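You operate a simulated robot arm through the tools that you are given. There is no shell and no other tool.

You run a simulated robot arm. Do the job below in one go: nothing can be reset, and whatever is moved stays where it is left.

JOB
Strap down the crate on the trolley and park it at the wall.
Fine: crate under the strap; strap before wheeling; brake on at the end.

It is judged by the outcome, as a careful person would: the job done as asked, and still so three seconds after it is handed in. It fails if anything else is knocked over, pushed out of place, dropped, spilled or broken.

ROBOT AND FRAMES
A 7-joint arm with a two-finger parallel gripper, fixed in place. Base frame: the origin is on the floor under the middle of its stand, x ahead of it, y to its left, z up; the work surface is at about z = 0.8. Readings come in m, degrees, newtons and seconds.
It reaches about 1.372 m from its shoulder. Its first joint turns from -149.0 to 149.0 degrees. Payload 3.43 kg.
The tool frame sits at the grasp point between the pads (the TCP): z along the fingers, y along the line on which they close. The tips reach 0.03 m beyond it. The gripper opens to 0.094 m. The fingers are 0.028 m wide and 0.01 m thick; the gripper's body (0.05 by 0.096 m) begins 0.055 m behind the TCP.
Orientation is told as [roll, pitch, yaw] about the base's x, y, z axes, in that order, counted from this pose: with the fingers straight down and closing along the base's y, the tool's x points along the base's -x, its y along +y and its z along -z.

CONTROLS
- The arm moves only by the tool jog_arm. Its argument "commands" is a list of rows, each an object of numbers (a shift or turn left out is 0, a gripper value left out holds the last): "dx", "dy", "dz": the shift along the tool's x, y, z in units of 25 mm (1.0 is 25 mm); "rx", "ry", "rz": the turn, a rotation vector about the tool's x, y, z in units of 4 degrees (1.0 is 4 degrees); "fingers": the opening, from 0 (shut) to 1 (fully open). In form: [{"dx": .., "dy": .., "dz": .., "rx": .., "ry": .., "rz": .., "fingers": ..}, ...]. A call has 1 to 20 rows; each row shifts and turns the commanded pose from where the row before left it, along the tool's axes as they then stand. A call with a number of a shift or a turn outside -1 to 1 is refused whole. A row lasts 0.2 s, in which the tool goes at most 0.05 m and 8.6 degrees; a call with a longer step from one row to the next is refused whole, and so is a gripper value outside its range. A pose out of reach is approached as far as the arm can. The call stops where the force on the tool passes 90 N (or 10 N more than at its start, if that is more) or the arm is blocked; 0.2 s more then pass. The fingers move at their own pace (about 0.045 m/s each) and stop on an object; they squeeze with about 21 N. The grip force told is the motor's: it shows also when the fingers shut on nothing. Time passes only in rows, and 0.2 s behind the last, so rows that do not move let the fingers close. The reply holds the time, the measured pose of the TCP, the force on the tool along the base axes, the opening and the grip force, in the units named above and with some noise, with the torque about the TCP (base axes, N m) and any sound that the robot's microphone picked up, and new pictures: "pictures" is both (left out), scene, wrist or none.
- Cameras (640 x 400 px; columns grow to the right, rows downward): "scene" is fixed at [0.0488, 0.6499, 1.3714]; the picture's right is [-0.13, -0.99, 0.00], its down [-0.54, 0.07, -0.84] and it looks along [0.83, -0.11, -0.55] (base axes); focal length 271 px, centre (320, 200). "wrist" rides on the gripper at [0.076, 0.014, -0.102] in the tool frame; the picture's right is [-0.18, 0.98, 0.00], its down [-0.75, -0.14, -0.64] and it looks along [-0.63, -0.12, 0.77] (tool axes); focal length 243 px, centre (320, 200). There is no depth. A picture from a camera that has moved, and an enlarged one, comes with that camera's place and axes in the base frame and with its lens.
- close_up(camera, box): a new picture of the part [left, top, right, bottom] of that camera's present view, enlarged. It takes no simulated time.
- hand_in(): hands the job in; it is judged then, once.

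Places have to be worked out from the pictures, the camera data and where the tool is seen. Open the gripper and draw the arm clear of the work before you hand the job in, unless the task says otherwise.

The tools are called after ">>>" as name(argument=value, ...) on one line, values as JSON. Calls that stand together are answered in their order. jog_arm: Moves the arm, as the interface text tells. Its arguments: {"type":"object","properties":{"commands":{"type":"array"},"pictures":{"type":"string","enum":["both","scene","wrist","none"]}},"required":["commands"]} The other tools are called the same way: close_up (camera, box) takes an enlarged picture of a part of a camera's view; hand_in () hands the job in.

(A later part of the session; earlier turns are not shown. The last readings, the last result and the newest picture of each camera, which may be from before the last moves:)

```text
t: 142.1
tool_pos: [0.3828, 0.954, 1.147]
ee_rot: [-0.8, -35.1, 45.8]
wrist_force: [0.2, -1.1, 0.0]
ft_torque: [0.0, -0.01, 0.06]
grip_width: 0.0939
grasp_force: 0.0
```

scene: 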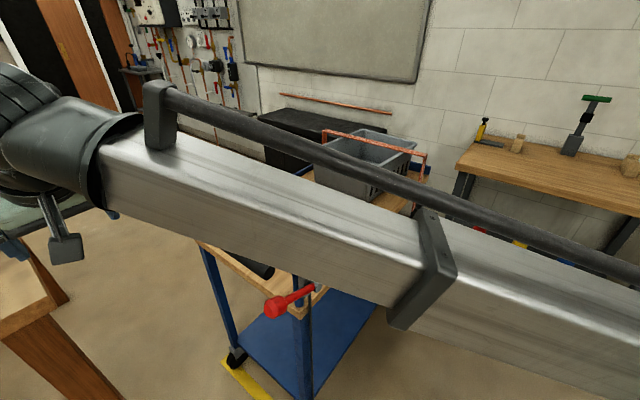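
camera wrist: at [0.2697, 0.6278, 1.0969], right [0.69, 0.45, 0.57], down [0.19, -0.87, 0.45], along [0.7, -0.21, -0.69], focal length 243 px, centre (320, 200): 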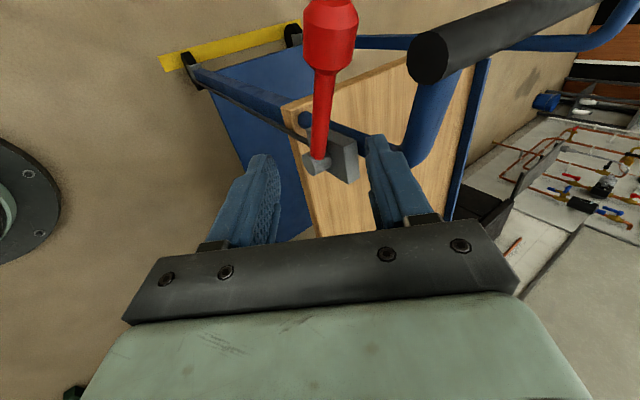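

>>> jog_arm(commands=[{"ry": 1}, {"ry": 1}, {"ry": 1}, {"ry": 1}, {"ry": 1}, {"ry": 1}, {"ry": 1}, {"ry": 1}, {"ry": 0.77}, {"rz": 0.2}, {"dy": -1}, {"dy": -1}, {"dy": -1}, {"dy": -1}, {"dy": -1}, {"dy": -1}, {"dy": -1}, {"dy": -0.55}, {}], pictures="both")

```text
t: 146.1
tool_pos: [0.5149, 0.8203, 1.1476]
ee_rot: [-0.7, -0.1, 44.5]
wrist_force: [-0.3, 0.8, 0.5]
ft_torque: [0.02, 0.02, 0.01]
grip_width: 0.0937
grasp_force: 0.0
camera wrist: at [0.4506, 0.7767, 1.25], right [-0.56, 0.83, -0.01], down [0.63, 0.43, 0.64], along [0.54, 0.35, -0.76], focal length 243 px, centre (320, 200)
```

scene: 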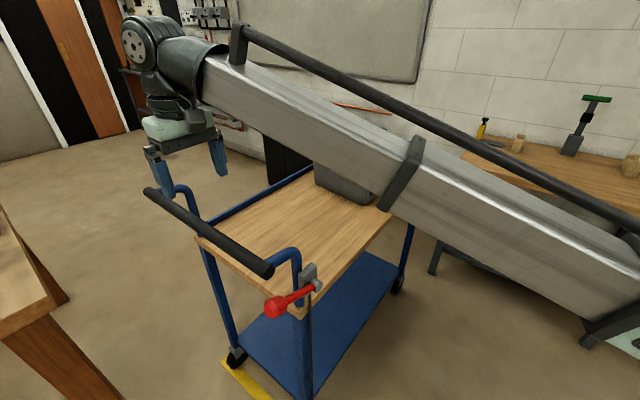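
wrist: 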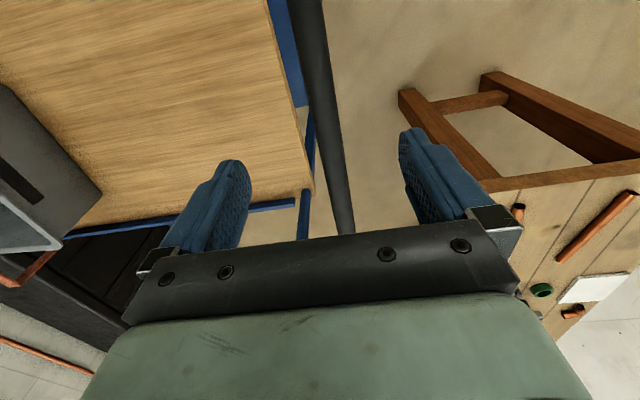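

Above the bar again. Small correction, then descend and grip it.

>>> jog_arm(commands=[{"dy": 0.15}, {"dz": 1}, {"dz": 1}, {"dz": 1}, {"dz": 1}, {"dz": 1}, {"dz": 0.78}, {}], pictures="wrist")

>>> jog_arm(commands=[{"fingers": 0}, {"fingers": 0}, {"fingers": 0}, {"fingers": 0}, {"fingers": 0}, {}], pictures="wrist")

```text
t: 147.9
tool_pos: [0.5124, 0.8207, 1.0019]
ee_rot: [-0.7, -0.1, 44.4]
wrist_force: [0.0, -0.2, 0.0]
ft_torque: [0.0, 0.0, -0.02]
grip_width: 0.0939
grasp_force: 0.1
camera wrist: at [0.4474, 0.7764, 1.104], right [-0.56, 0.83, -0.01], down [0.63, 0.43, 0.64], along [0.54, 0.35, -0.76], focal length 243 px, centre (320, 200)
```

wrist: 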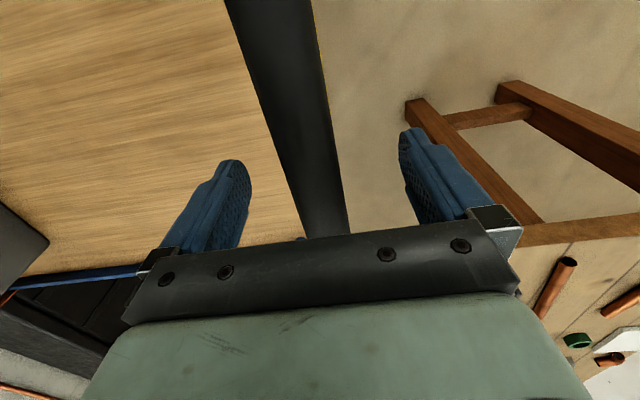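

```text
t: 149.3
tool_pos: [0.5123, 0.8202, 1.0]
ee_rot: [-0.7, -0.1, 44.5]
wrist_force: [3.4, -3.7, -0.3]
ft_torque: [-0.21, 0.1, 0.76]
grip_width: 0.0324
grasp_force: 45.0
camera wrist: at [0.4476, 0.7762, 1.1043], right [-0.56, 0.83, -0.01], down [0.63, 0.43, 0.64], along [0.54, 0.35, -0.76], focal length 243 px, centre (320, 200)
```

wrist: 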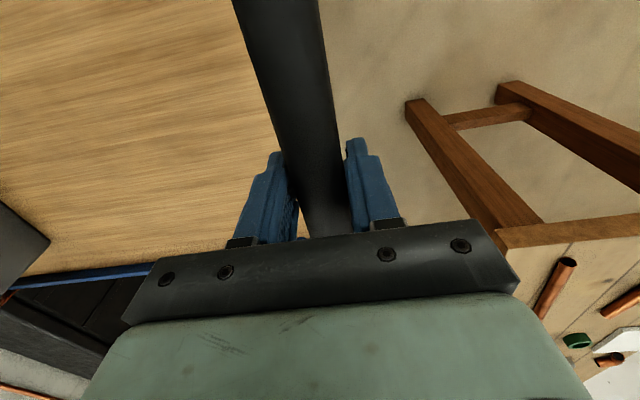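

Gripped again. Rolling the trolley slowly toward the wall, first 4 cm to check the force and direction.

>>> jog_arm(commands=[{"dy": -0.2}, {"dy": -0.4}, {"dy": -0.4}, {"dy": -0.4}, {"dy": -0.2}], pictures="scene")

```text
t: 150.5
tool_pos: [0.5401, 0.7916, 1.003]
ee_rot: [-0.8, 0.2, 44.5]
wrist_force: [-10.9, -6.8, -30.7]
ft_torque: [0.41, -0.5, 0.66]
grip_width: 0.0324
grasp_force: 44.6
```

scene: 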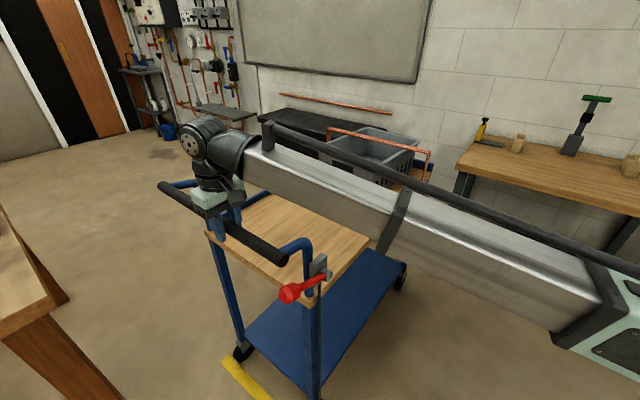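

It rolls freely in line with the wall. A slight upward drift is loading the grip (−31 N vertical), so I'll correct height and heading slightly and continue.

>>> jog_arm(commands=[{"dz": 0.05, "dx": 0.03}, {"dy": -0.3, "dx": 0.005, "dz": 0.01}, {"dy": -0.5, "dx": 0.009, "dz": 0.01}, {"dy": -0.5, "dx": 0.009, "dz": 0.008}, {"dy": -0.5, "dx": 0.009, "dz": 0.008}, {"dy": -0.5, "dx": 0.009, "dz": 0.008}, {"dy": -0.5, "dx": 0.009, "dz": 0.008}, {"dy": -0.3, "dx": 0.005, "dz": 0.005}, {}], pictures="scene")

```text
t: 152.5
tool_pos: [0.595, 0.7361, 1.0028]
ee_rot: [-0.7, -0.4, 44.4]
wrist_force: [18.2, 14.4, -3.2]
ft_torque: [-0.08, -0.04, 0.89]
grip_width: 0.0322
grasp_force: 44.5
```

scene: 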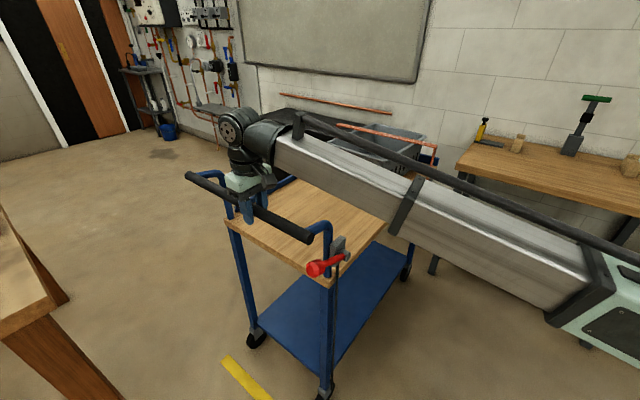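

Rolling well; I only over-corrected sideways, so I'll undo that. The bench's left end is close to the strap handle's path, so I'll advance to about n=0 for the bar and then check the gap visually.

>>> jog_arm(commands=[{"dx": -0.05}, {"dy": -0.3, "dz": 0.005}, {"dy": -0.5, "dz": 0.008}, {"dy": -0.5, "dz": 0.008}, {"dy": -0.5, "dz": 0.008}, {"dy": -0.5, "dz": 0.008}, {"dy": -0.5, "dz": 0.008}, {"dy": -0.5, "dz": 0.008}, {"dy": -0.3, "dz": 0.005}, {}], pictures="scene")

>>> close_up(camera="scene", box=[370, 120, 530, 300])

```text
t: 154.7
tool_pos: [0.659, 0.6723, 1.003]
ee_rot: [-0.7, -0.5, 44.6]
wrist_force: [21.5, 18.7, 32.5]
ft_torque: [0.08, -0.1, 1.02]
grip_width: 0.0326
grasp_force: 45.0
```

scene: 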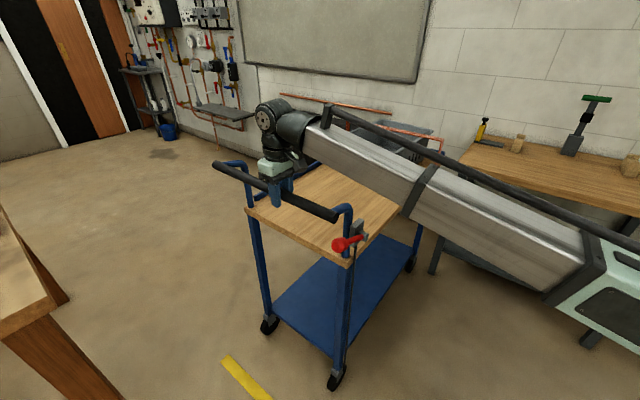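

```text
2.22 times, centred on (450, 210) of scene
camera zoom: at [0.0488, 0.6499, 1.3714], right [-0.13, -0.99, 0.0], down [-0.54, 0.07, -0.84], along [0.83, -0.11, -0.55], focal length 603 px, centre (31, 178)
```

zoom: 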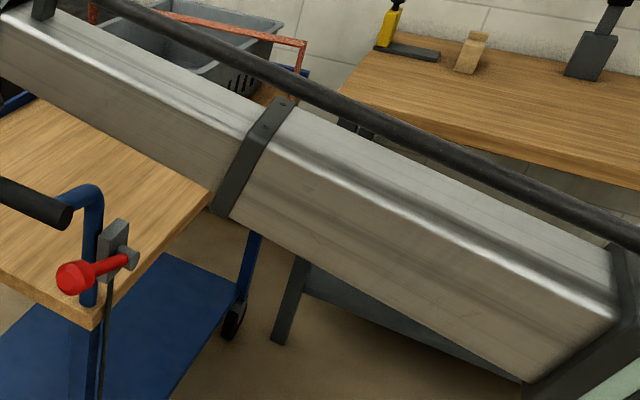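

The trolley is tracking nicely. Forces show small drifts (28 N sideways, 32 N vertical), so I'll relieve them and check the bar's angle in the gripper to see if the trolley is yawing.

>>> jog_arm(commands=[{"dx": -0.06, "dz": -0.06}, {}], pictures="wrist")

```text
t: 155.3
tool_pos: [0.6586, 0.6732, 1.0022]
ee_rot: [-0.7, -0.1, 44.4]
wrist_force: [12.7, 6.0, 7.0]
ft_torque: [0.96, -0.93, 0.8]
grip_width: 0.0323
grasp_force: 45.1
camera wrist: at [0.5932, 0.6292, 1.104], right [-0.56, 0.83, -0.01], down [0.63, 0.43, 0.65], along [0.54, 0.35, -0.76], focal length 243 px, centre (320, 200)
```

wrist: 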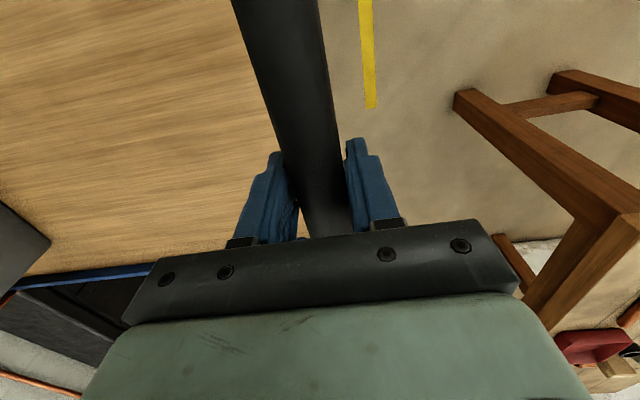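

The bar hasn't rotated in the grip and the path follows the −45° line to within a millimetre. From the floor contact of the bench leg I estimate about 2 cm clearance to the strap handle, so I'll continue while watching forces.

>>> jog_arm(commands=[{"dx": -0.02}, {"dy": -0.3, "dx": -0.003, "dz": 0.004}, {"dy": -0.6, "dx": -0.005, "dz": 0.007}, {"dy": -0.6, "dx": -0.005, "dz": 0.007}, {"dy": -0.6, "dx": -0.005, "dz": 0.007}, {"dy": -0.6, "dx": -0.005, "dz": 0.007}, {"dy": -0.6, "dx": -0.005, "dz": 0.007}, {"dy": -0.6, "dx": -0.005, "dz": 0.007}, {"dy": -0.3, "dx": -0.003, "dz": 0.004}, {}], pictures="both")

>>> close_up(camera="scene", box=[370, 100, 550, 280])

```text
t: 157.5
tool_pos: [0.7327, 0.5977, 1.0029]
ee_rot: [-0.7, 0.1, 44.5]
wrist_force: [-17.0, -18.5, -27.8]
ft_torque: [-0.15, 0.14, 1.04]
grip_width: 0.0322
grasp_force: 44.7
camera wrist: at [0.6689, 0.5551, 1.1054], right [-0.56, 0.83, -0.01], down [0.63, 0.43, 0.64], along [0.54, 0.35, -0.77], focal length 243 px, centre (320, 200)
```

scene: 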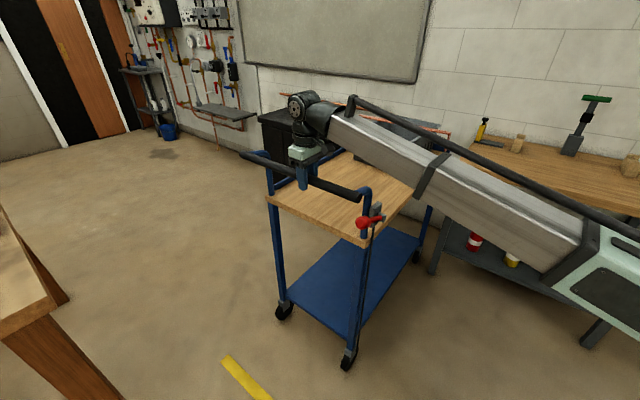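
wrist: 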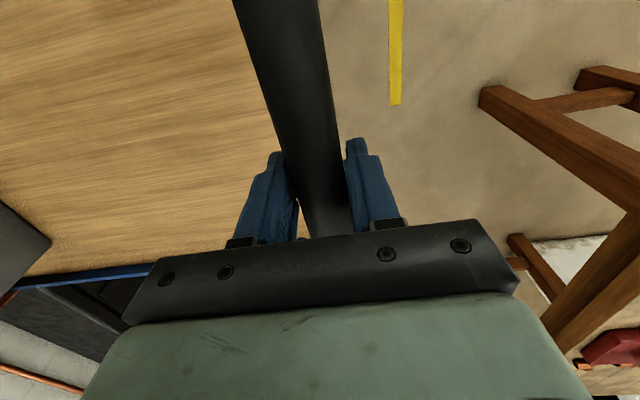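

```text
2.22 times, centred on (460, 190) of scene
camera zoom: at [0.0488, 0.6499, 1.3714], right [-0.13, -0.99, 0.0], down [-0.54, 0.07, -0.84], along [0.83, -0.11, -0.55], focal length 603 px, centre (9, 222)
```

zoom: 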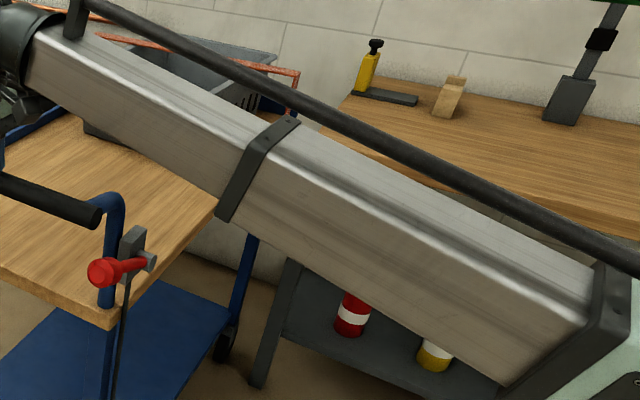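

Progress is good: the bar has moved 0.325 m, with about 0.42 m left to the wall. I'll correct the small drifts and continue in shorter runs as the strap handle comes alongside the bench.

>>> jog_arm(commands=[{"dx": 0.045, "dz": 0.055}, {"dy": -0.3, "dx": -0.001, "dz": 0.004}, {"dy": -0.5, "dx": -0.002, "dz": 0.007}, {"dy": -0.5, "dx": -0.002, "dz": 0.007}, {"dy": -0.5, "dx": -0.002, "dz": 0.007}, {"dy": -0.5, "dx": -0.002, "dz": 0.007}, {"dy": -0.3, "dx": -0.001, "dz": 0.004}, {}], pictures="scene")

>>> close_up(camera="scene", box=[390, 110, 510, 300])

```text
t: 159.3
tool_pos: [0.7781, 0.5519, 1.0027]
ee_rot: [-0.7, -0.2, 44.4]
wrist_force: [6.3, 2.8, 9.9]
ft_torque: [1.07, -0.74, 0.95]
grip_width: 0.0321
grasp_force: 45.3
```

scene: 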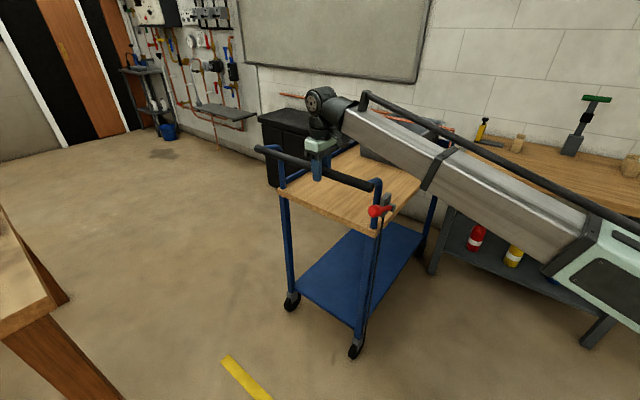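

```text
2.11 times, centred on (450, 205) of scene
camera zoom: at [0.0488, 0.6499, 1.3714], right [-0.13, -0.99, 0.0], down [-0.54, 0.07, -0.84], along [0.83, -0.11, -0.55], focal length 571 px, centre (46, 190)
```

zoom: 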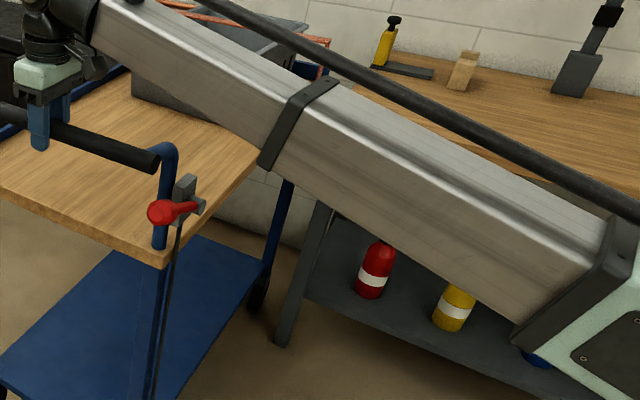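

Forces are near zero. The strap handle is about to pass the bench's front leg, so I'm taking this stretch slowly and checking for any resistance.

>>> jog_arm(commands=[{"dy": -0.25, "dz": 0.003}, {"dy": -0.25, "dz": 0.003}, {"dy": -0.25, "dz": 0.003}, {"dy": -0.25, "dz": 0.003}, {}], pictures="none")

>>> jog_arm(commands=[{"dy": -0.25, "dz": 0.003}, {"dy": -0.25, "dz": 0.003}, {"dy": -0.25, "dz": 0.003}, {"dy": -0.25, "dz": 0.003}, {}], pictures="scene")

>>> close_up(camera="scene", box=[390, 90, 510, 290])

```text
t: 160.5
tool_pos: [0.796, 0.5333, 1.0033]
ee_rot: [-0.8, -0.3, 44.4]
wrist_force: [20.0, 13.2, 35.4]
ft_torque: [-0.19, 0.34, 1.02]
grip_width: 0.0324
grasp_force: 45.3
```

```text
t: 161.7
tool_pos: [0.8141, 0.516, 1.0019]
ee_rot: [-0.9, -0.4, 44.5]
wrist_force: [24.9, 15.0, 36.1]
ft_torque: [-0.09, 0.01, 0.88]
grip_width: 0.0324
grasp_force: 44.9
```

scene: 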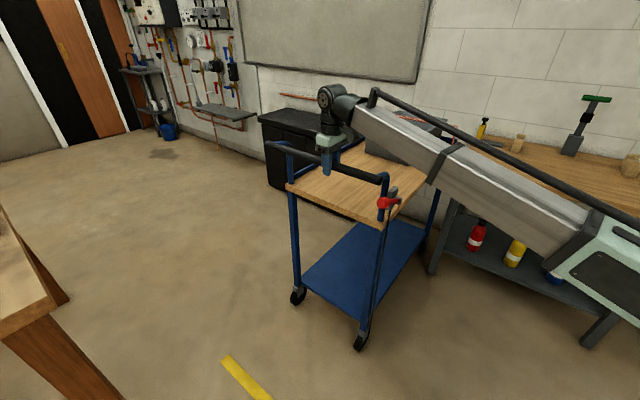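

```text
2.00 times, centred on (450, 190) of scene
camera zoom: at [0.0488, 0.6499, 1.3714], right [-0.13, -0.99, 0.0], down [-0.54, 0.07, -0.84], along [0.83, -0.11, -0.55], focal length 543 px, centre (60, 220)
```

zoom: 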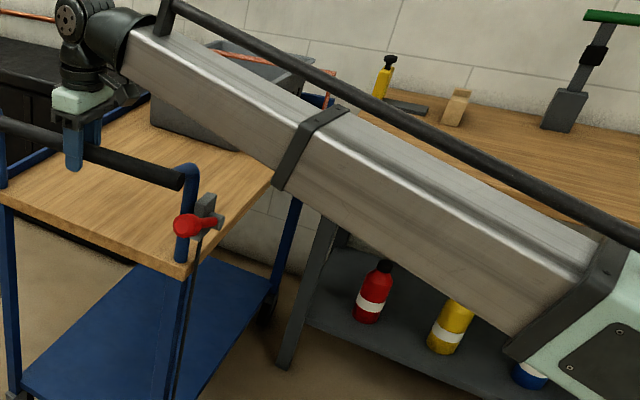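

No resistance along the path, so the handle is clearing the leg. Relieving the side and vertical load and continuing.

>>> jog_arm(commands=[{"dx": -0.05, "dz": -0.07}, {"dy": -0.25, "dx": -0.003}, {"dy": -0.4, "dx": -0.003, "dz": 0.003}, {"dy": -0.4, "dx": -0.003, "dz": 0.003}, {"dy": -0.4, "dx": -0.003, "dz": 0.003}, {"dy": -0.4, "dx": -0.003, "dz": 0.003}, {"dy": -0.25, "dx": -0.003, "dz": 0.003}, {}], pictures="both")

>>> close_up(camera="scene", box=[260, 80, 480, 240])

```text
t: 163.5
tool_pos: [0.8504, 0.4799, 1.002]
ee_rot: [-0.7, 0.0, 44.4]
wrist_force: [7.9, 4.4, -6.1]
ft_torque: [0.11, 0.05, 0.97]
grip_width: 0.0322
grasp_force: 45.4
camera wrist: at [0.7855, 0.4373, 1.1047], right [-0.56, 0.83, -0.01], down [0.63, 0.43, 0.64], along [0.54, 0.35, -0.77], focal length 243 px, centre (320, 200)
```

scene: 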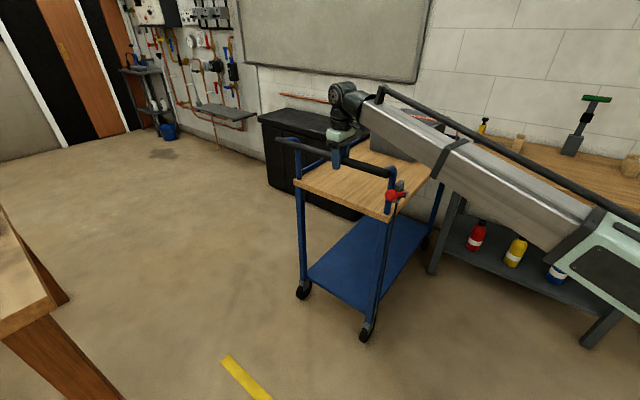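
wrist: 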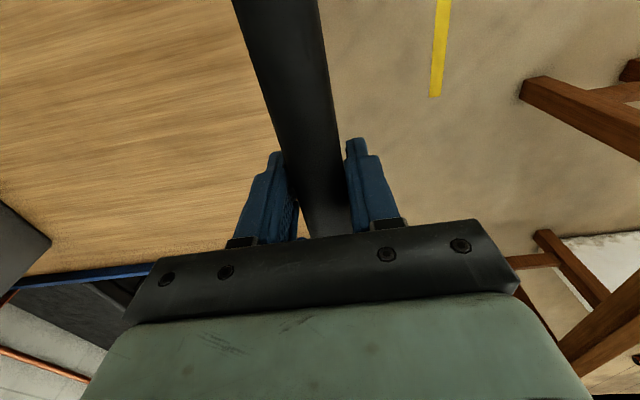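

```text
2.50 times, centred on (370, 160) of scene
camera zoom: at [0.0488, 0.6499, 1.3714], right [-0.13, -0.99, 0.0], down [-0.54, 0.07, -0.84], along [0.83, -0.11, -0.55], focal length 678 px, centre (195, 300)
```

zoom: 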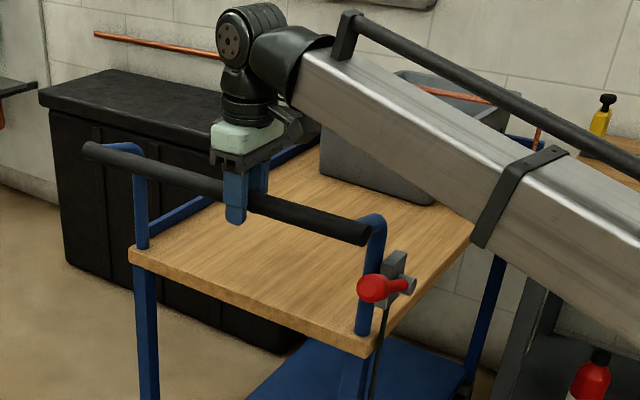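

Forces are low and the trolley is gliding between the cabinet and the bench. Continuing another 10 cm.

>>> jog_arm(commands=[{"dy": -0.3, "dx": -0.003, "dz": 0.002}, {"dy": -0.5, "dx": -0.004, "dz": 0.005}, {"dy": -0.5, "dx": -0.004, "dz": 0.005}, {"dy": -0.5, "dx": -0.004, "dz": 0.005}, {"dy": -0.5, "dx": -0.004, "dz": 0.005}, {"dy": -0.5, "dx": -0.004, "dz": 0.005}, {"dy": -0.5, "dx": -0.004, "dz": 0.005}, {"dy": -0.3, "dx": -0.003, "dz": 0.003}, {}], pictures="scene")

>>> close_up(camera="scene", box=[300, 90, 500, 300])

```text
t: 165.5
tool_pos: [0.9134, 0.4168, 1.003]
ee_rot: [-0.8, 0.1, 44.4]
wrist_force: [0.2, -0.3, -21.2]
ft_torque: [-0.13, 0.18, 0.81]
grip_width: 0.0323
grasp_force: 45.5
```

scene: 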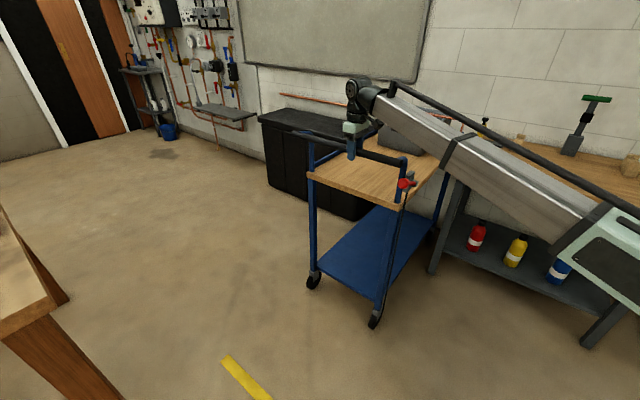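

```text
1.90 times, centred on (400, 195) of scene
camera zoom: at [0.0488, 0.6499, 1.3714], right [-0.13, -0.99, 0.0], down [-0.54, 0.07, -0.84], along [0.83, -0.11, -0.55], focal length 517 px, centre (168, 210)
```

zoom: 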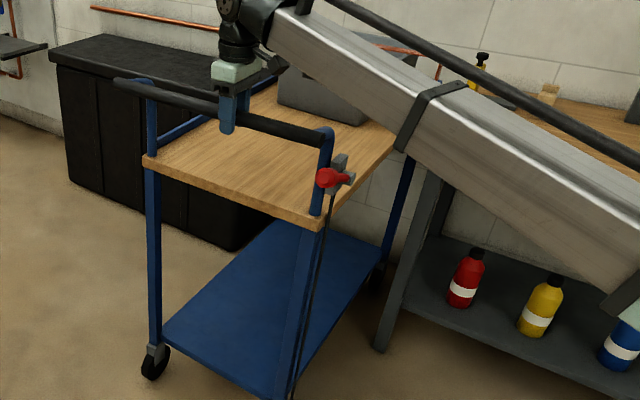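

About 15 cm remain to the wall by my estimate. I'll advance 8 cm, then creep and watch for contact.

>>> jog_arm(commands=[{"dz": 0.045}, {"dy": -0.3, "dx": -0.003, "dz": 0.003}, {"dy": -0.5, "dx": -0.004, "dz": 0.006}, {"dy": -0.5, "dx": -0.004, "dz": 0.006}, {"dy": -0.5, "dx": -0.004, "dz": 0.006}, {"dy": -0.5, "dx": -0.004, "dz": 0.006}, {"dy": -0.5, "dx": -0.004, "dz": 0.006}, {"dy": -0.4, "dx": -0.003, "dz": 0.003}, {}], pictures="scene")

>>> close_up(camera="scene", box=[300, 80, 500, 290])

```text
t: 167.5
tool_pos: [0.9707, 0.3586, 1.0028]
ee_rot: [-0.8, 0.0, 44.4]
wrist_force: [1.2, -6.3, -3.8]
ft_torque: [-0.23, 0.06, 0.99]
grip_width: 0.032
grasp_force: 44.7
```

scene: 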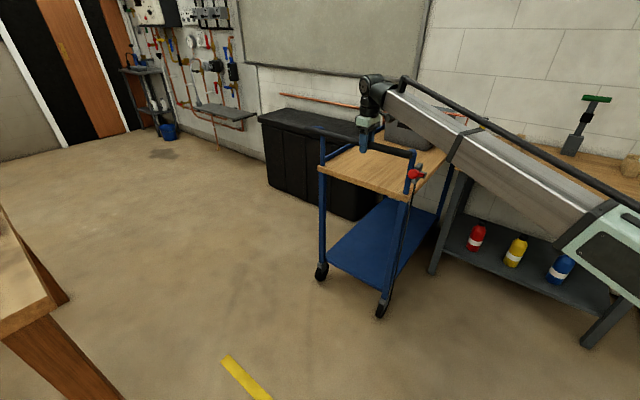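

```text
1.90 times, centred on (400, 185) of scene
camera zoom: at [0.0488, 0.6499, 1.3714], right [-0.13, -0.99, 0.0], down [-0.54, 0.07, -0.84], along [0.83, -0.11, -0.55], focal length 517 px, centre (168, 229)
```

zoom: 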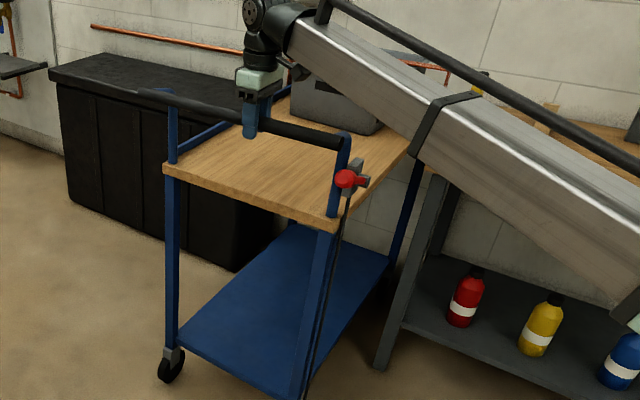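

>>> jog_arm(commands=[{"dy": -0.2, "dx": -0.002, "dz": 0.003}, {"dy": -0.25, "dx": -0.002, "dz": 0.003}, {"dy": -0.25, "dx": -0.002, "dz": 0.003}, {"dy": -0.25, "dx": -0.002, "dz": 0.003}, {"dy": -0.25, "dx": -0.002, "dz": 0.003}, {"dy": -0.25, "dx": -0.002, "dz": 0.003}, {"dy": -0.2, "dx": -0.002, "dz": 0.003}, {}], pictures="scene")

>>> close_up(camera="scene", box=[370, 100, 490, 260])

```text
t: 169.3
tool_pos: [1.001, 0.3297, 1.002]
ee_rot: [-0.7, 0.0, 44.4]
wrist_force: [-11.1, -12.4, -5.7]
ft_torque: [0.31, -0.17, 0.95]
grip_width: 0.0325
grasp_force: 45.0
```

scene: 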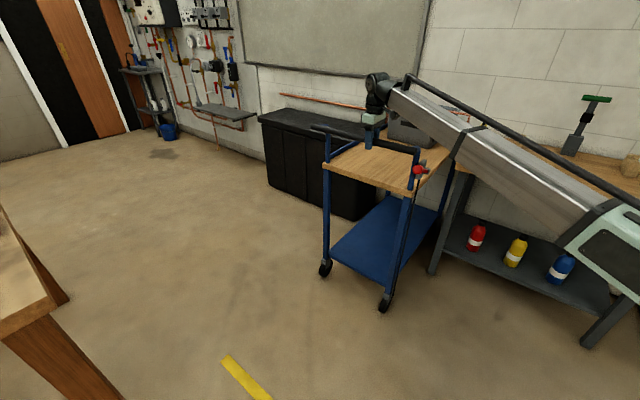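

```text
2.50 times, centred on (430, 180) of scene
camera zoom: at [0.0488, 0.6499, 1.3714], right [-0.13, -0.99, 0.0], down [-0.54, 0.07, -0.84], along [0.83, -0.11, -0.55], focal length 678 px, centre (45, 250)
```

zoom: 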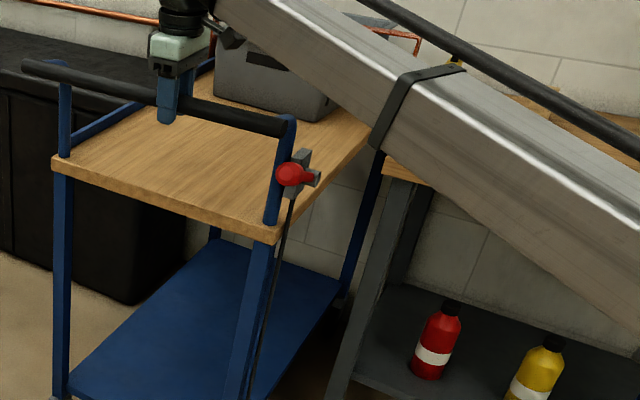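

>>> jog_arm(commands=[{"dx": 0.03}, {"dy": -0.2, "dx": -0.001, "dz": 0.003}, {"dy": -0.2, "dx": -0.001, "dz": 0.003}, {"dy": -0.2, "dx": -0.001, "dz": 0.003}, {"dy": -0.2, "dx": -0.001, "dz": 0.003}, {}], pictures="none")

>>> jog_arm(commands=[{"dy": -0.2, "dx": -0.001, "dz": 0.003}, {"dy": -0.2, "dx": -0.001, "dz": 0.003}, {}], pictures="scene")

```text
t: 170.7
tool_pos: [1.0148, 0.3158, 1.0037]
ee_rot: [-0.9, -0.2, 44.3]
wrist_force: [-1.9, -7.1, 0.7]
ft_torque: [0.0, 0.19, 1.04]
grip_width: 0.0323
grasp_force: 45.5
```

```text
t: 171.5
tool_pos: [1.0232, 0.3092, 1.0035]
ee_rot: [-0.8, -0.2, 44.5]
wrist_force: [5.3, -0.7, 7.3]
ft_torque: [-0.12, 0.2, 0.98]
grip_width: 0.0322
grasp_force: 44.8
```

scene: 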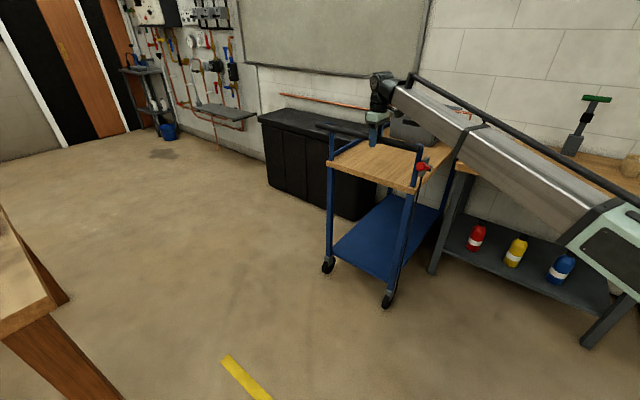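

Still free, estimated a couple of centimetres from the wall. Creeping on in 4–5 mm steps.

>>> jog_arm(commands=[{"dy": -0.16, "dx": -0.001, "dz": 0.002}, {"dy": -0.16, "dx": -0.001, "dz": 0.002}, {}], pictures="none")

>>> jog_arm(commands=[{"dy": -0.16, "dx": -0.001, "dz": 0.002}, {"dy": -0.16, "dx": -0.001, "dz": 0.002}, {}], pictures="none")

>>> jog_arm(commands=[{"dy": -0.16, "dx": -0.001, "dz": 0.002}, {"dy": -0.16, "dx": -0.001, "dz": 0.002}, {}], pictures="both")

```text
t: 172.3
tool_pos: [1.0266, 0.3046, 1.0024]
ee_rot: [-0.7, -0.1, 44.5]
wrist_force: [8.2, 2.7, 12.4]
ft_torque: [0.33, -0.03, 1.02]
grip_width: 0.0323
grasp_force: 45.5
```

```text
t: 173.1
tool_pos: [1.0332, 0.2975, 1.0041]
ee_rot: [-0.7, -0.1, 44.5]
wrist_force: [9.2, 6.9, 11.1]
ft_torque: [0.11, 0.13, 0.92]
grip_width: 0.0325
grasp_force: 45.5
```

```text
t: 173.9
tool_pos: [1.033, 0.2976, 1.0029]
ee_rot: [-0.2, 0.0, 44.8]
wrist_force: [-28.4, 33.9, 6.1]
ft_torque: [-0.69, 0.48, 0.33]
grip_width: 0.0322
grasp_force: 45.8
camera wrist: at [0.9691, 0.2535, 1.1051], right [-0.56, 0.83, 0.0], down [0.63, 0.43, 0.64], along [0.53, 0.36, -0.77], focal length 243 px, centre (320, 200)
```

scene: 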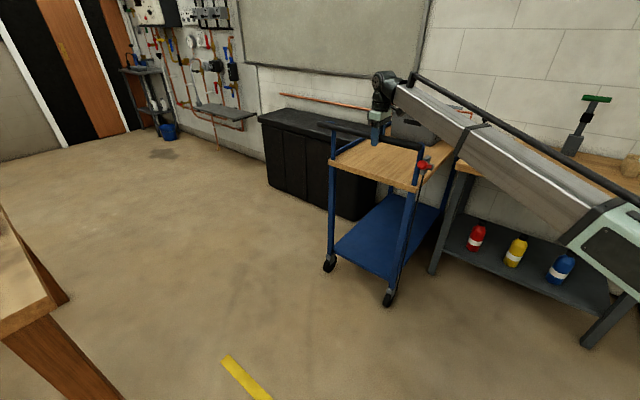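
wrist: 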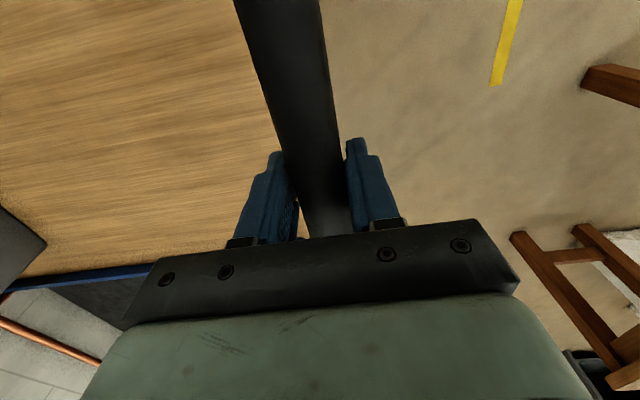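

The trolley has met its stop at the wall: 44 N and no further motion, after 0.75 m of travel. I'll relax the push so it just rests there, then release the bar and lift off.

>>> jog_arm(commands=[{"dy": 0.13}, {"dy": 0.13}, {}], pictures="none")

```text
t: 174.7
tool_pos: [1.0331, 0.297, 1.0035]
ee_rot: [-0.5, -0.2, 44.4]
wrist_force: [-10.1, 17.1, 4.8]
ft_torque: [0.22, 0.28, 0.98]
grip_width: 0.0323
grasp_force: 45.1
```

>>> jog_arm(commands=[{"dy": 0.09}, {}, {"fingers": 1}, {"fingers": 1}, {"fingers": 1}, {"fingers": 1}, {"fingers": 1}, {}], pictures="none")

>>> jog_arm(commands=[{"dz": -0.5}, {"dz": -1}, {"dz": -1}, {"dz": -1}, {"dz": -0.8}, {}], pictures="both")

>>> close_up(camera="scene", box=[310, 80, 490, 310])

```text
t: 176.5
tool_pos: [1.0309, 0.2984, 1.0022]
ee_rot: [-0.7, -0.1, 44.4]
wrist_force: [-0.6, -0.8, -0.4]
ft_torque: [0.0, 0.0, 0.01]
grip_width: 0.0941
grasp_force: 0.0
```

```text
t: 177.9
tool_pos: [1.0305, 0.3001, 1.1095]
ee_rot: [-0.8, 0.0, 44.4]
wrist_force: [-0.8, 0.2, -0.5]
ft_torque: [0.0, -0.04, -0.01]
grip_width: 0.094
grasp_force: 0.1
camera wrist: at [0.9657, 0.2555, 1.2119], right [-0.56, 0.83, -0.01], down [0.63, 0.43, 0.64], along [0.54, 0.35, -0.76], focal length 243 px, centre (320, 200)
```

scene: 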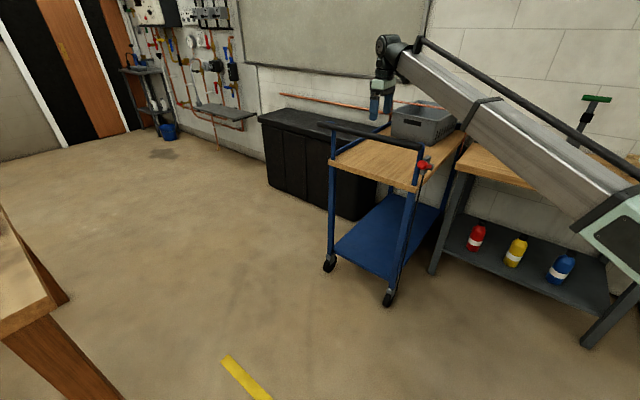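
wrist: 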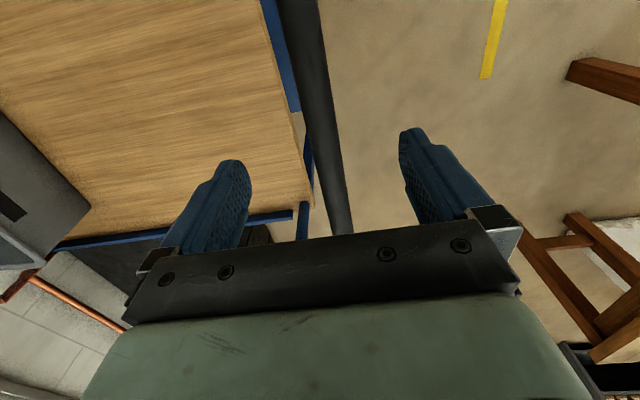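

```text
1.74 times, centred on (400, 195) of scene
camera zoom: at [0.0488, 0.6499, 1.3714], right [-0.13, -0.99, 0.0], down [-0.54, 0.07, -0.84], along [0.83, -0.11, -0.55], focal length 472 px, centre (181, 209)
```

zoom: 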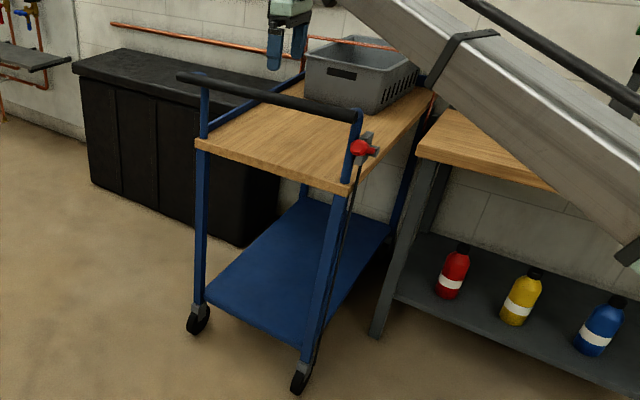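

The trolley is parked at the wall with the crate still strapped. Now the brake: the raised knob should be near (0.882, 0.171, 0.94), and I'll push it back down to its original "on" position with closed fingers. First I move to the lever's outer side and tilt slightly.

>>> jog_arm(commands=[{"fingers": 0, "dx": 1}, {"dx": 1, "dy": 0.1}, {"dx": 1, "dy": 0.1}, {"dx": 1, "dy": 0.1}, {"dx": 1, "dy": 0.1}, {"dx": 1, "dy": 0.1}, {"dx": 1, "dy": 0.1}, {"dx": 1, "dy": 0.1}, {"dx": 1}, {"dx": 0.8}, {"ry": -1}, {"ry": -1}, {"ry": -1}, {"ry": -1}, {"ry": -1}, {}], pictures="both")

>>> close_up(camera="wrist", box=[200, 40, 440, 260])

```text
t: 181.3
tool_pos: [0.8434, 0.1396, 1.1091]
ee_rot: [-0.7, -20.1, 44.7]
wrist_force: [0.0, 0.6, -0.2]
ft_torque: [0.0, 0.02, 0.02]
grip_width: 0.0003
grasp_force: 21.3
camera wrist: at [0.7567, 0.075, 1.1793], right [-0.57, 0.82, 0.05], down [0.44, 0.25, 0.86], along [0.7, 0.51, -0.5], focal length 243 px, centre (320, 200)
```

scene: 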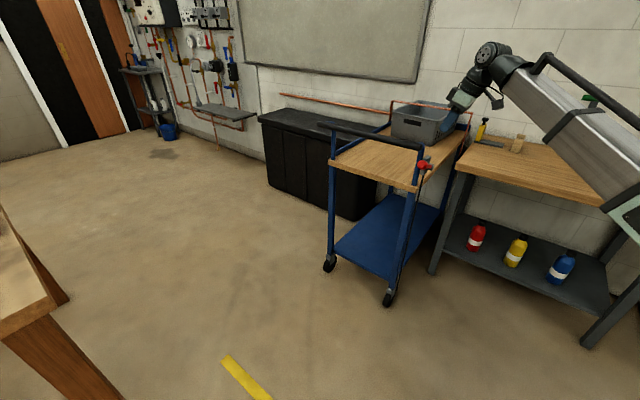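
wrist: 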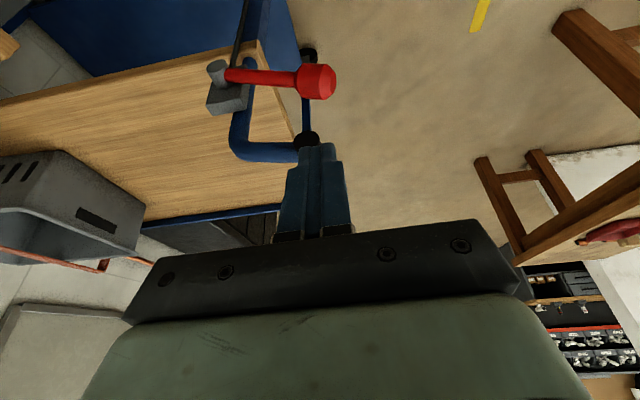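

```text
1.82 times, centred on (320, 150) of wrist
camera zoom: at [0.7567, 0.075, 1.1793], right [-0.57, 0.82, 0.05], down [0.44, 0.25, 0.86], along [0.7, 0.51, -0.5], focal length 441 px, centre (320, 291)
```

zoom: 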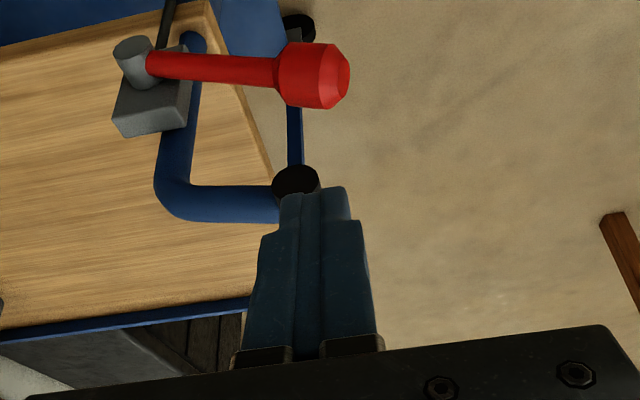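

The view confirms the knob at about (0.883, 0.170, 0.942), raised. Moving the closed fingertips to just above it.

>>> jog_arm(commands=[{"dz": 1, "dx": -0.04, "dy": -0.05}, {"dz": 1, "dx": -0.04, "dy": -0.04}, {"dz": 1, "dx": -0.04}, {"dz": 0.8, "dx": -0.04}, {}], pictures="both")

>>> close_up(camera="wrist", box=[200, 40, 440, 260])

```text
t: 182.5
tool_pos: [0.8706, 0.1618, 1.0207]
ee_rot: [-0.6, -20.1, 44.7]
wrist_force: [-1.0, -0.4, 0.2]
ft_torque: [0.01, 0.01, -0.01]
grip_width: 0.0
grasp_force: 21.4
camera wrist: at [0.785, 0.0969, 1.0907], right [-0.57, 0.82, 0.05], down [0.44, 0.25, 0.86], along [0.7, 0.51, -0.5], focal length 243 px, centre (320, 200)
```

scene: 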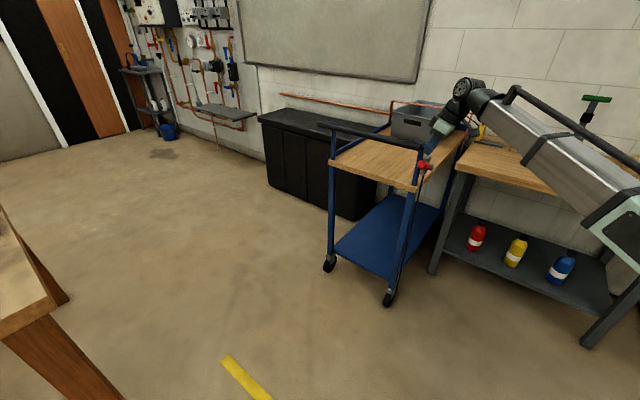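
wrist: 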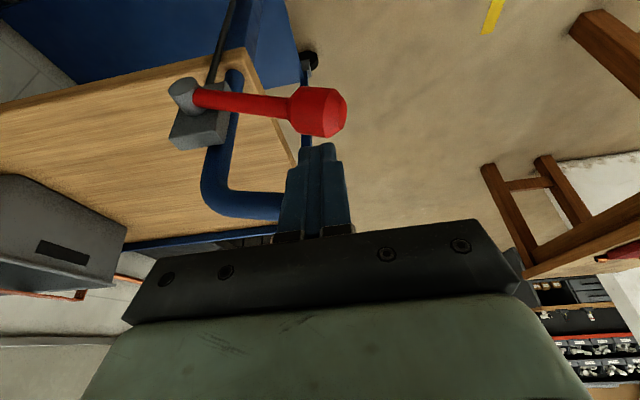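

```text
1.82 times, centred on (320, 150) of wrist
camera zoom: at [0.785, 0.0969, 1.0907], right [-0.57, 0.82, 0.05], down [0.44, 0.25, 0.86], along [0.7, 0.51, -0.5], focal length 441 px, centre (320, 291)
```

zoom: 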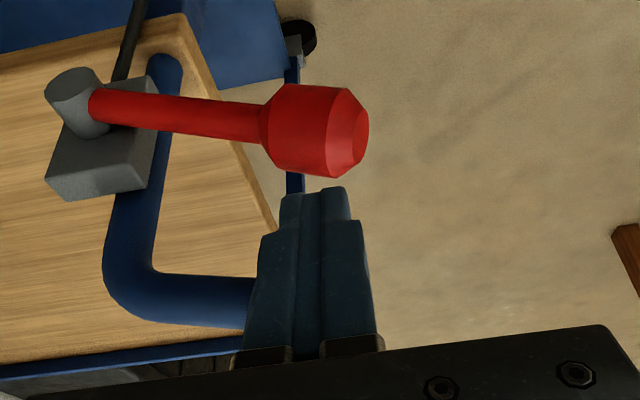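

Fingertips are about 3 cm above the knob and lined up. Pressing straight down in 1 cm rows.

>>> jog_arm(commands=[{"dx": 0.137, "dz": 0.376}, {"dx": 0.137, "dz": 0.376}, {"dx": 0.137, "dz": 0.376}, {"dx": 0.137, "dz": 0.376}, {}], pictures="wrist")

```text
t: 183.7
tool_pos: [0.872, 0.1617, 0.9813]
ee_rot: [-0.8, -20.0, 44.7]
wrist_force: [-0.6, 0.0, 0.9]
ft_torque: [-0.01, 0.03, 0.01]
grip_width: 0.0001
grasp_force: 20.9
camera wrist: at [0.7859, 0.0974, 1.0508], right [-0.56, 0.82, 0.05], down [0.44, 0.25, 0.86], along [0.7, 0.51, -0.5], focal length 243 px, centre (320, 200)
```

wrist: 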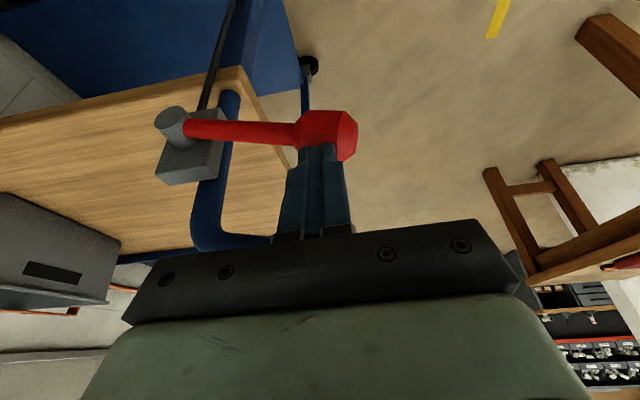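

>>> close_up(camera="wrist", box=[240, 80, 400, 220])

>>> close_up(camera="scene", box=[390, 90, 480, 200])

```text
2.86 times, centred on (320, 150) of wrist
camera zoom: at [0.7859, 0.0974, 1.0508], right [-0.56, 0.82, 0.05], down [0.44, 0.25, 0.86], along [0.7, 0.51, -0.5], focal length 693 px, centre (320, 343)
```

zoom: 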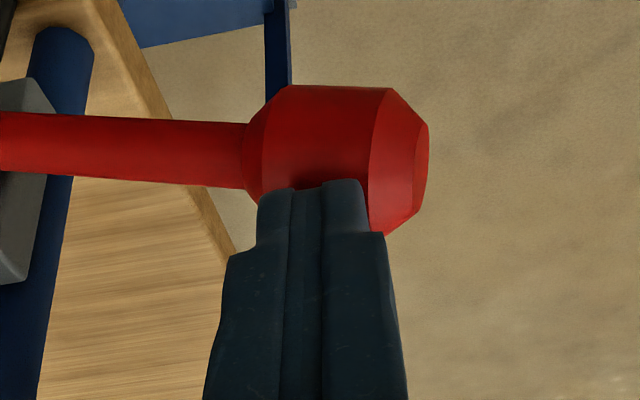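

```text
3.64 times, centred on (435, 145) of scene
camera zoom: at [0.0488, 0.6499, 1.3714], right [-0.13, -0.99, 0.0], down [-0.54, 0.07, -0.84], along [0.83, -0.11, -0.55], focal length 986 px, centre (-98, 400)
```

zoom: 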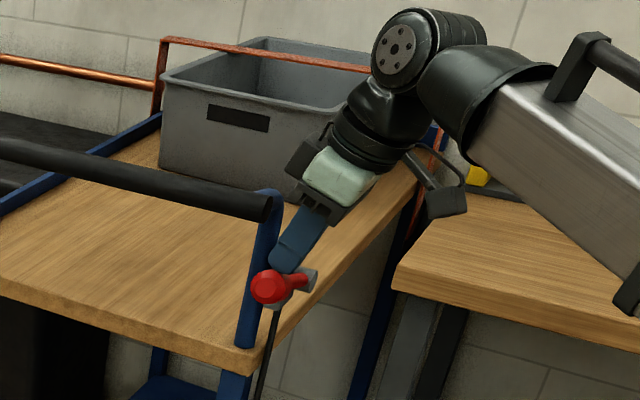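

>>> jog_arm(commands=[{"dx": 0.137, "dz": 0.376}, {}], pictures="none")

>>> jog_arm(commands=[{"dx": 0.137, "dz": 0.376}, {}], pictures="wrist")

>>> close_up(camera="wrist", box=[160, 60, 400, 240])

```text
t: 184.3
tool_pos: [0.8729, 0.1621, 0.9709]
ee_rot: [-0.7, -20.1, 44.7]
wrist_force: [-0.2, -0.3, 0.3]
ft_torque: [0.0, 0.0, -0.04]
grip_width: 0.0
grasp_force: 20.6
```

```text
t: 184.9
tool_pos: [0.8722, 0.1627, 0.9624]
ee_rot: [-0.8, -20.1, 44.7]
wrist_force: [0.4, 0.1, -0.2]
ft_torque: [0.01, -0.03, -0.02]
grip_width: 0.0001
grasp_force: 21.1
camera wrist: at [0.7855, 0.0975, 1.0314], right [-0.57, 0.82, 0.05], down [0.44, 0.25, 0.86], along [0.7, 0.51, -0.5], focal length 243 px, centre (320, 200)
```

wrist: 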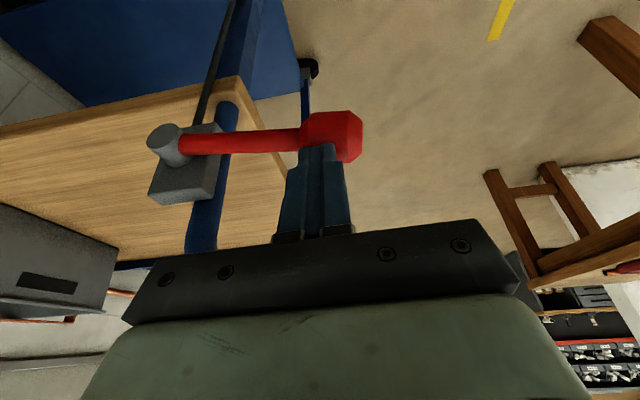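

```text
2.22 times, centred on (280, 150) of wrist
camera zoom: at [0.7855, 0.0975, 1.0314], right [-0.57, 0.82, 0.05], down [0.44, 0.25, 0.86], along [0.7, 0.51, -0.5], focal length 539 px, centre (409, 311)
```

zoom: 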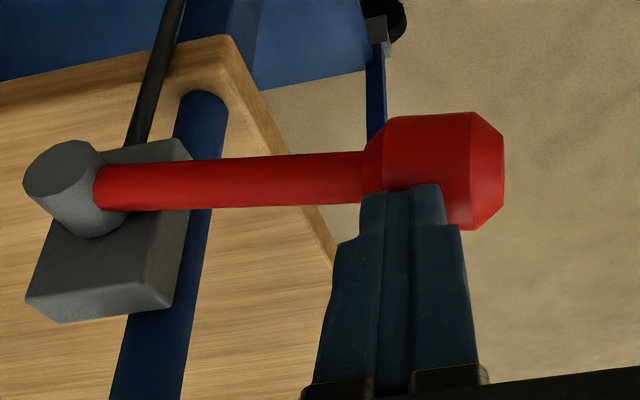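

The lever is moving down with the fingertips on it (knob now at z≈0.914), nearly force-free. Continuing down.

>>> jog_arm(commands=[{"dx": 0.137, "dz": 0.376}, {"dx": 0.137, "dz": 0.376}, {"dx": 0.137, "dz": 0.376}, {}], pictures="wrist")

>>> close_up(camera="wrist", box=[160, 60, 400, 240])

```text
t: 185.9
tool_pos: [0.8721, 0.163, 0.9307]
ee_rot: [-0.7, -20.1, 44.8]
wrist_force: [-0.4, 0.2, -0.2]
ft_torque: [-0.03, 0.03, 0.02]
grip_width: 0.0
grasp_force: 21.0
camera wrist: at [0.7858, 0.0987, 1.0003], right [-0.57, 0.82, 0.05], down [0.44, 0.25, 0.86], along [0.7, 0.51, -0.5], focal length 243 px, centre (320, 200)
```

wrist: 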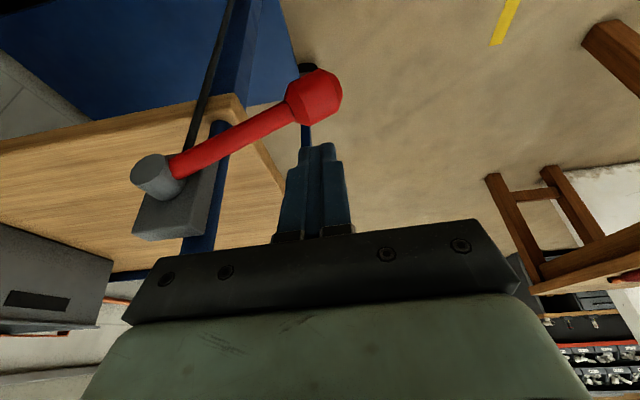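

```text
2.22 times, centred on (280, 150) of wrist
camera zoom: at [0.7858, 0.0987, 1.0003], right [-0.57, 0.82, 0.05], down [0.44, 0.25, 0.86], along [0.7, 0.51, -0.5], focal length 539 px, centre (409, 311)
```

zoom: 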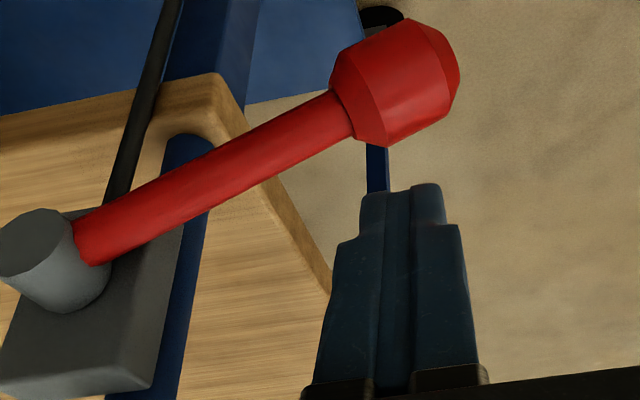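

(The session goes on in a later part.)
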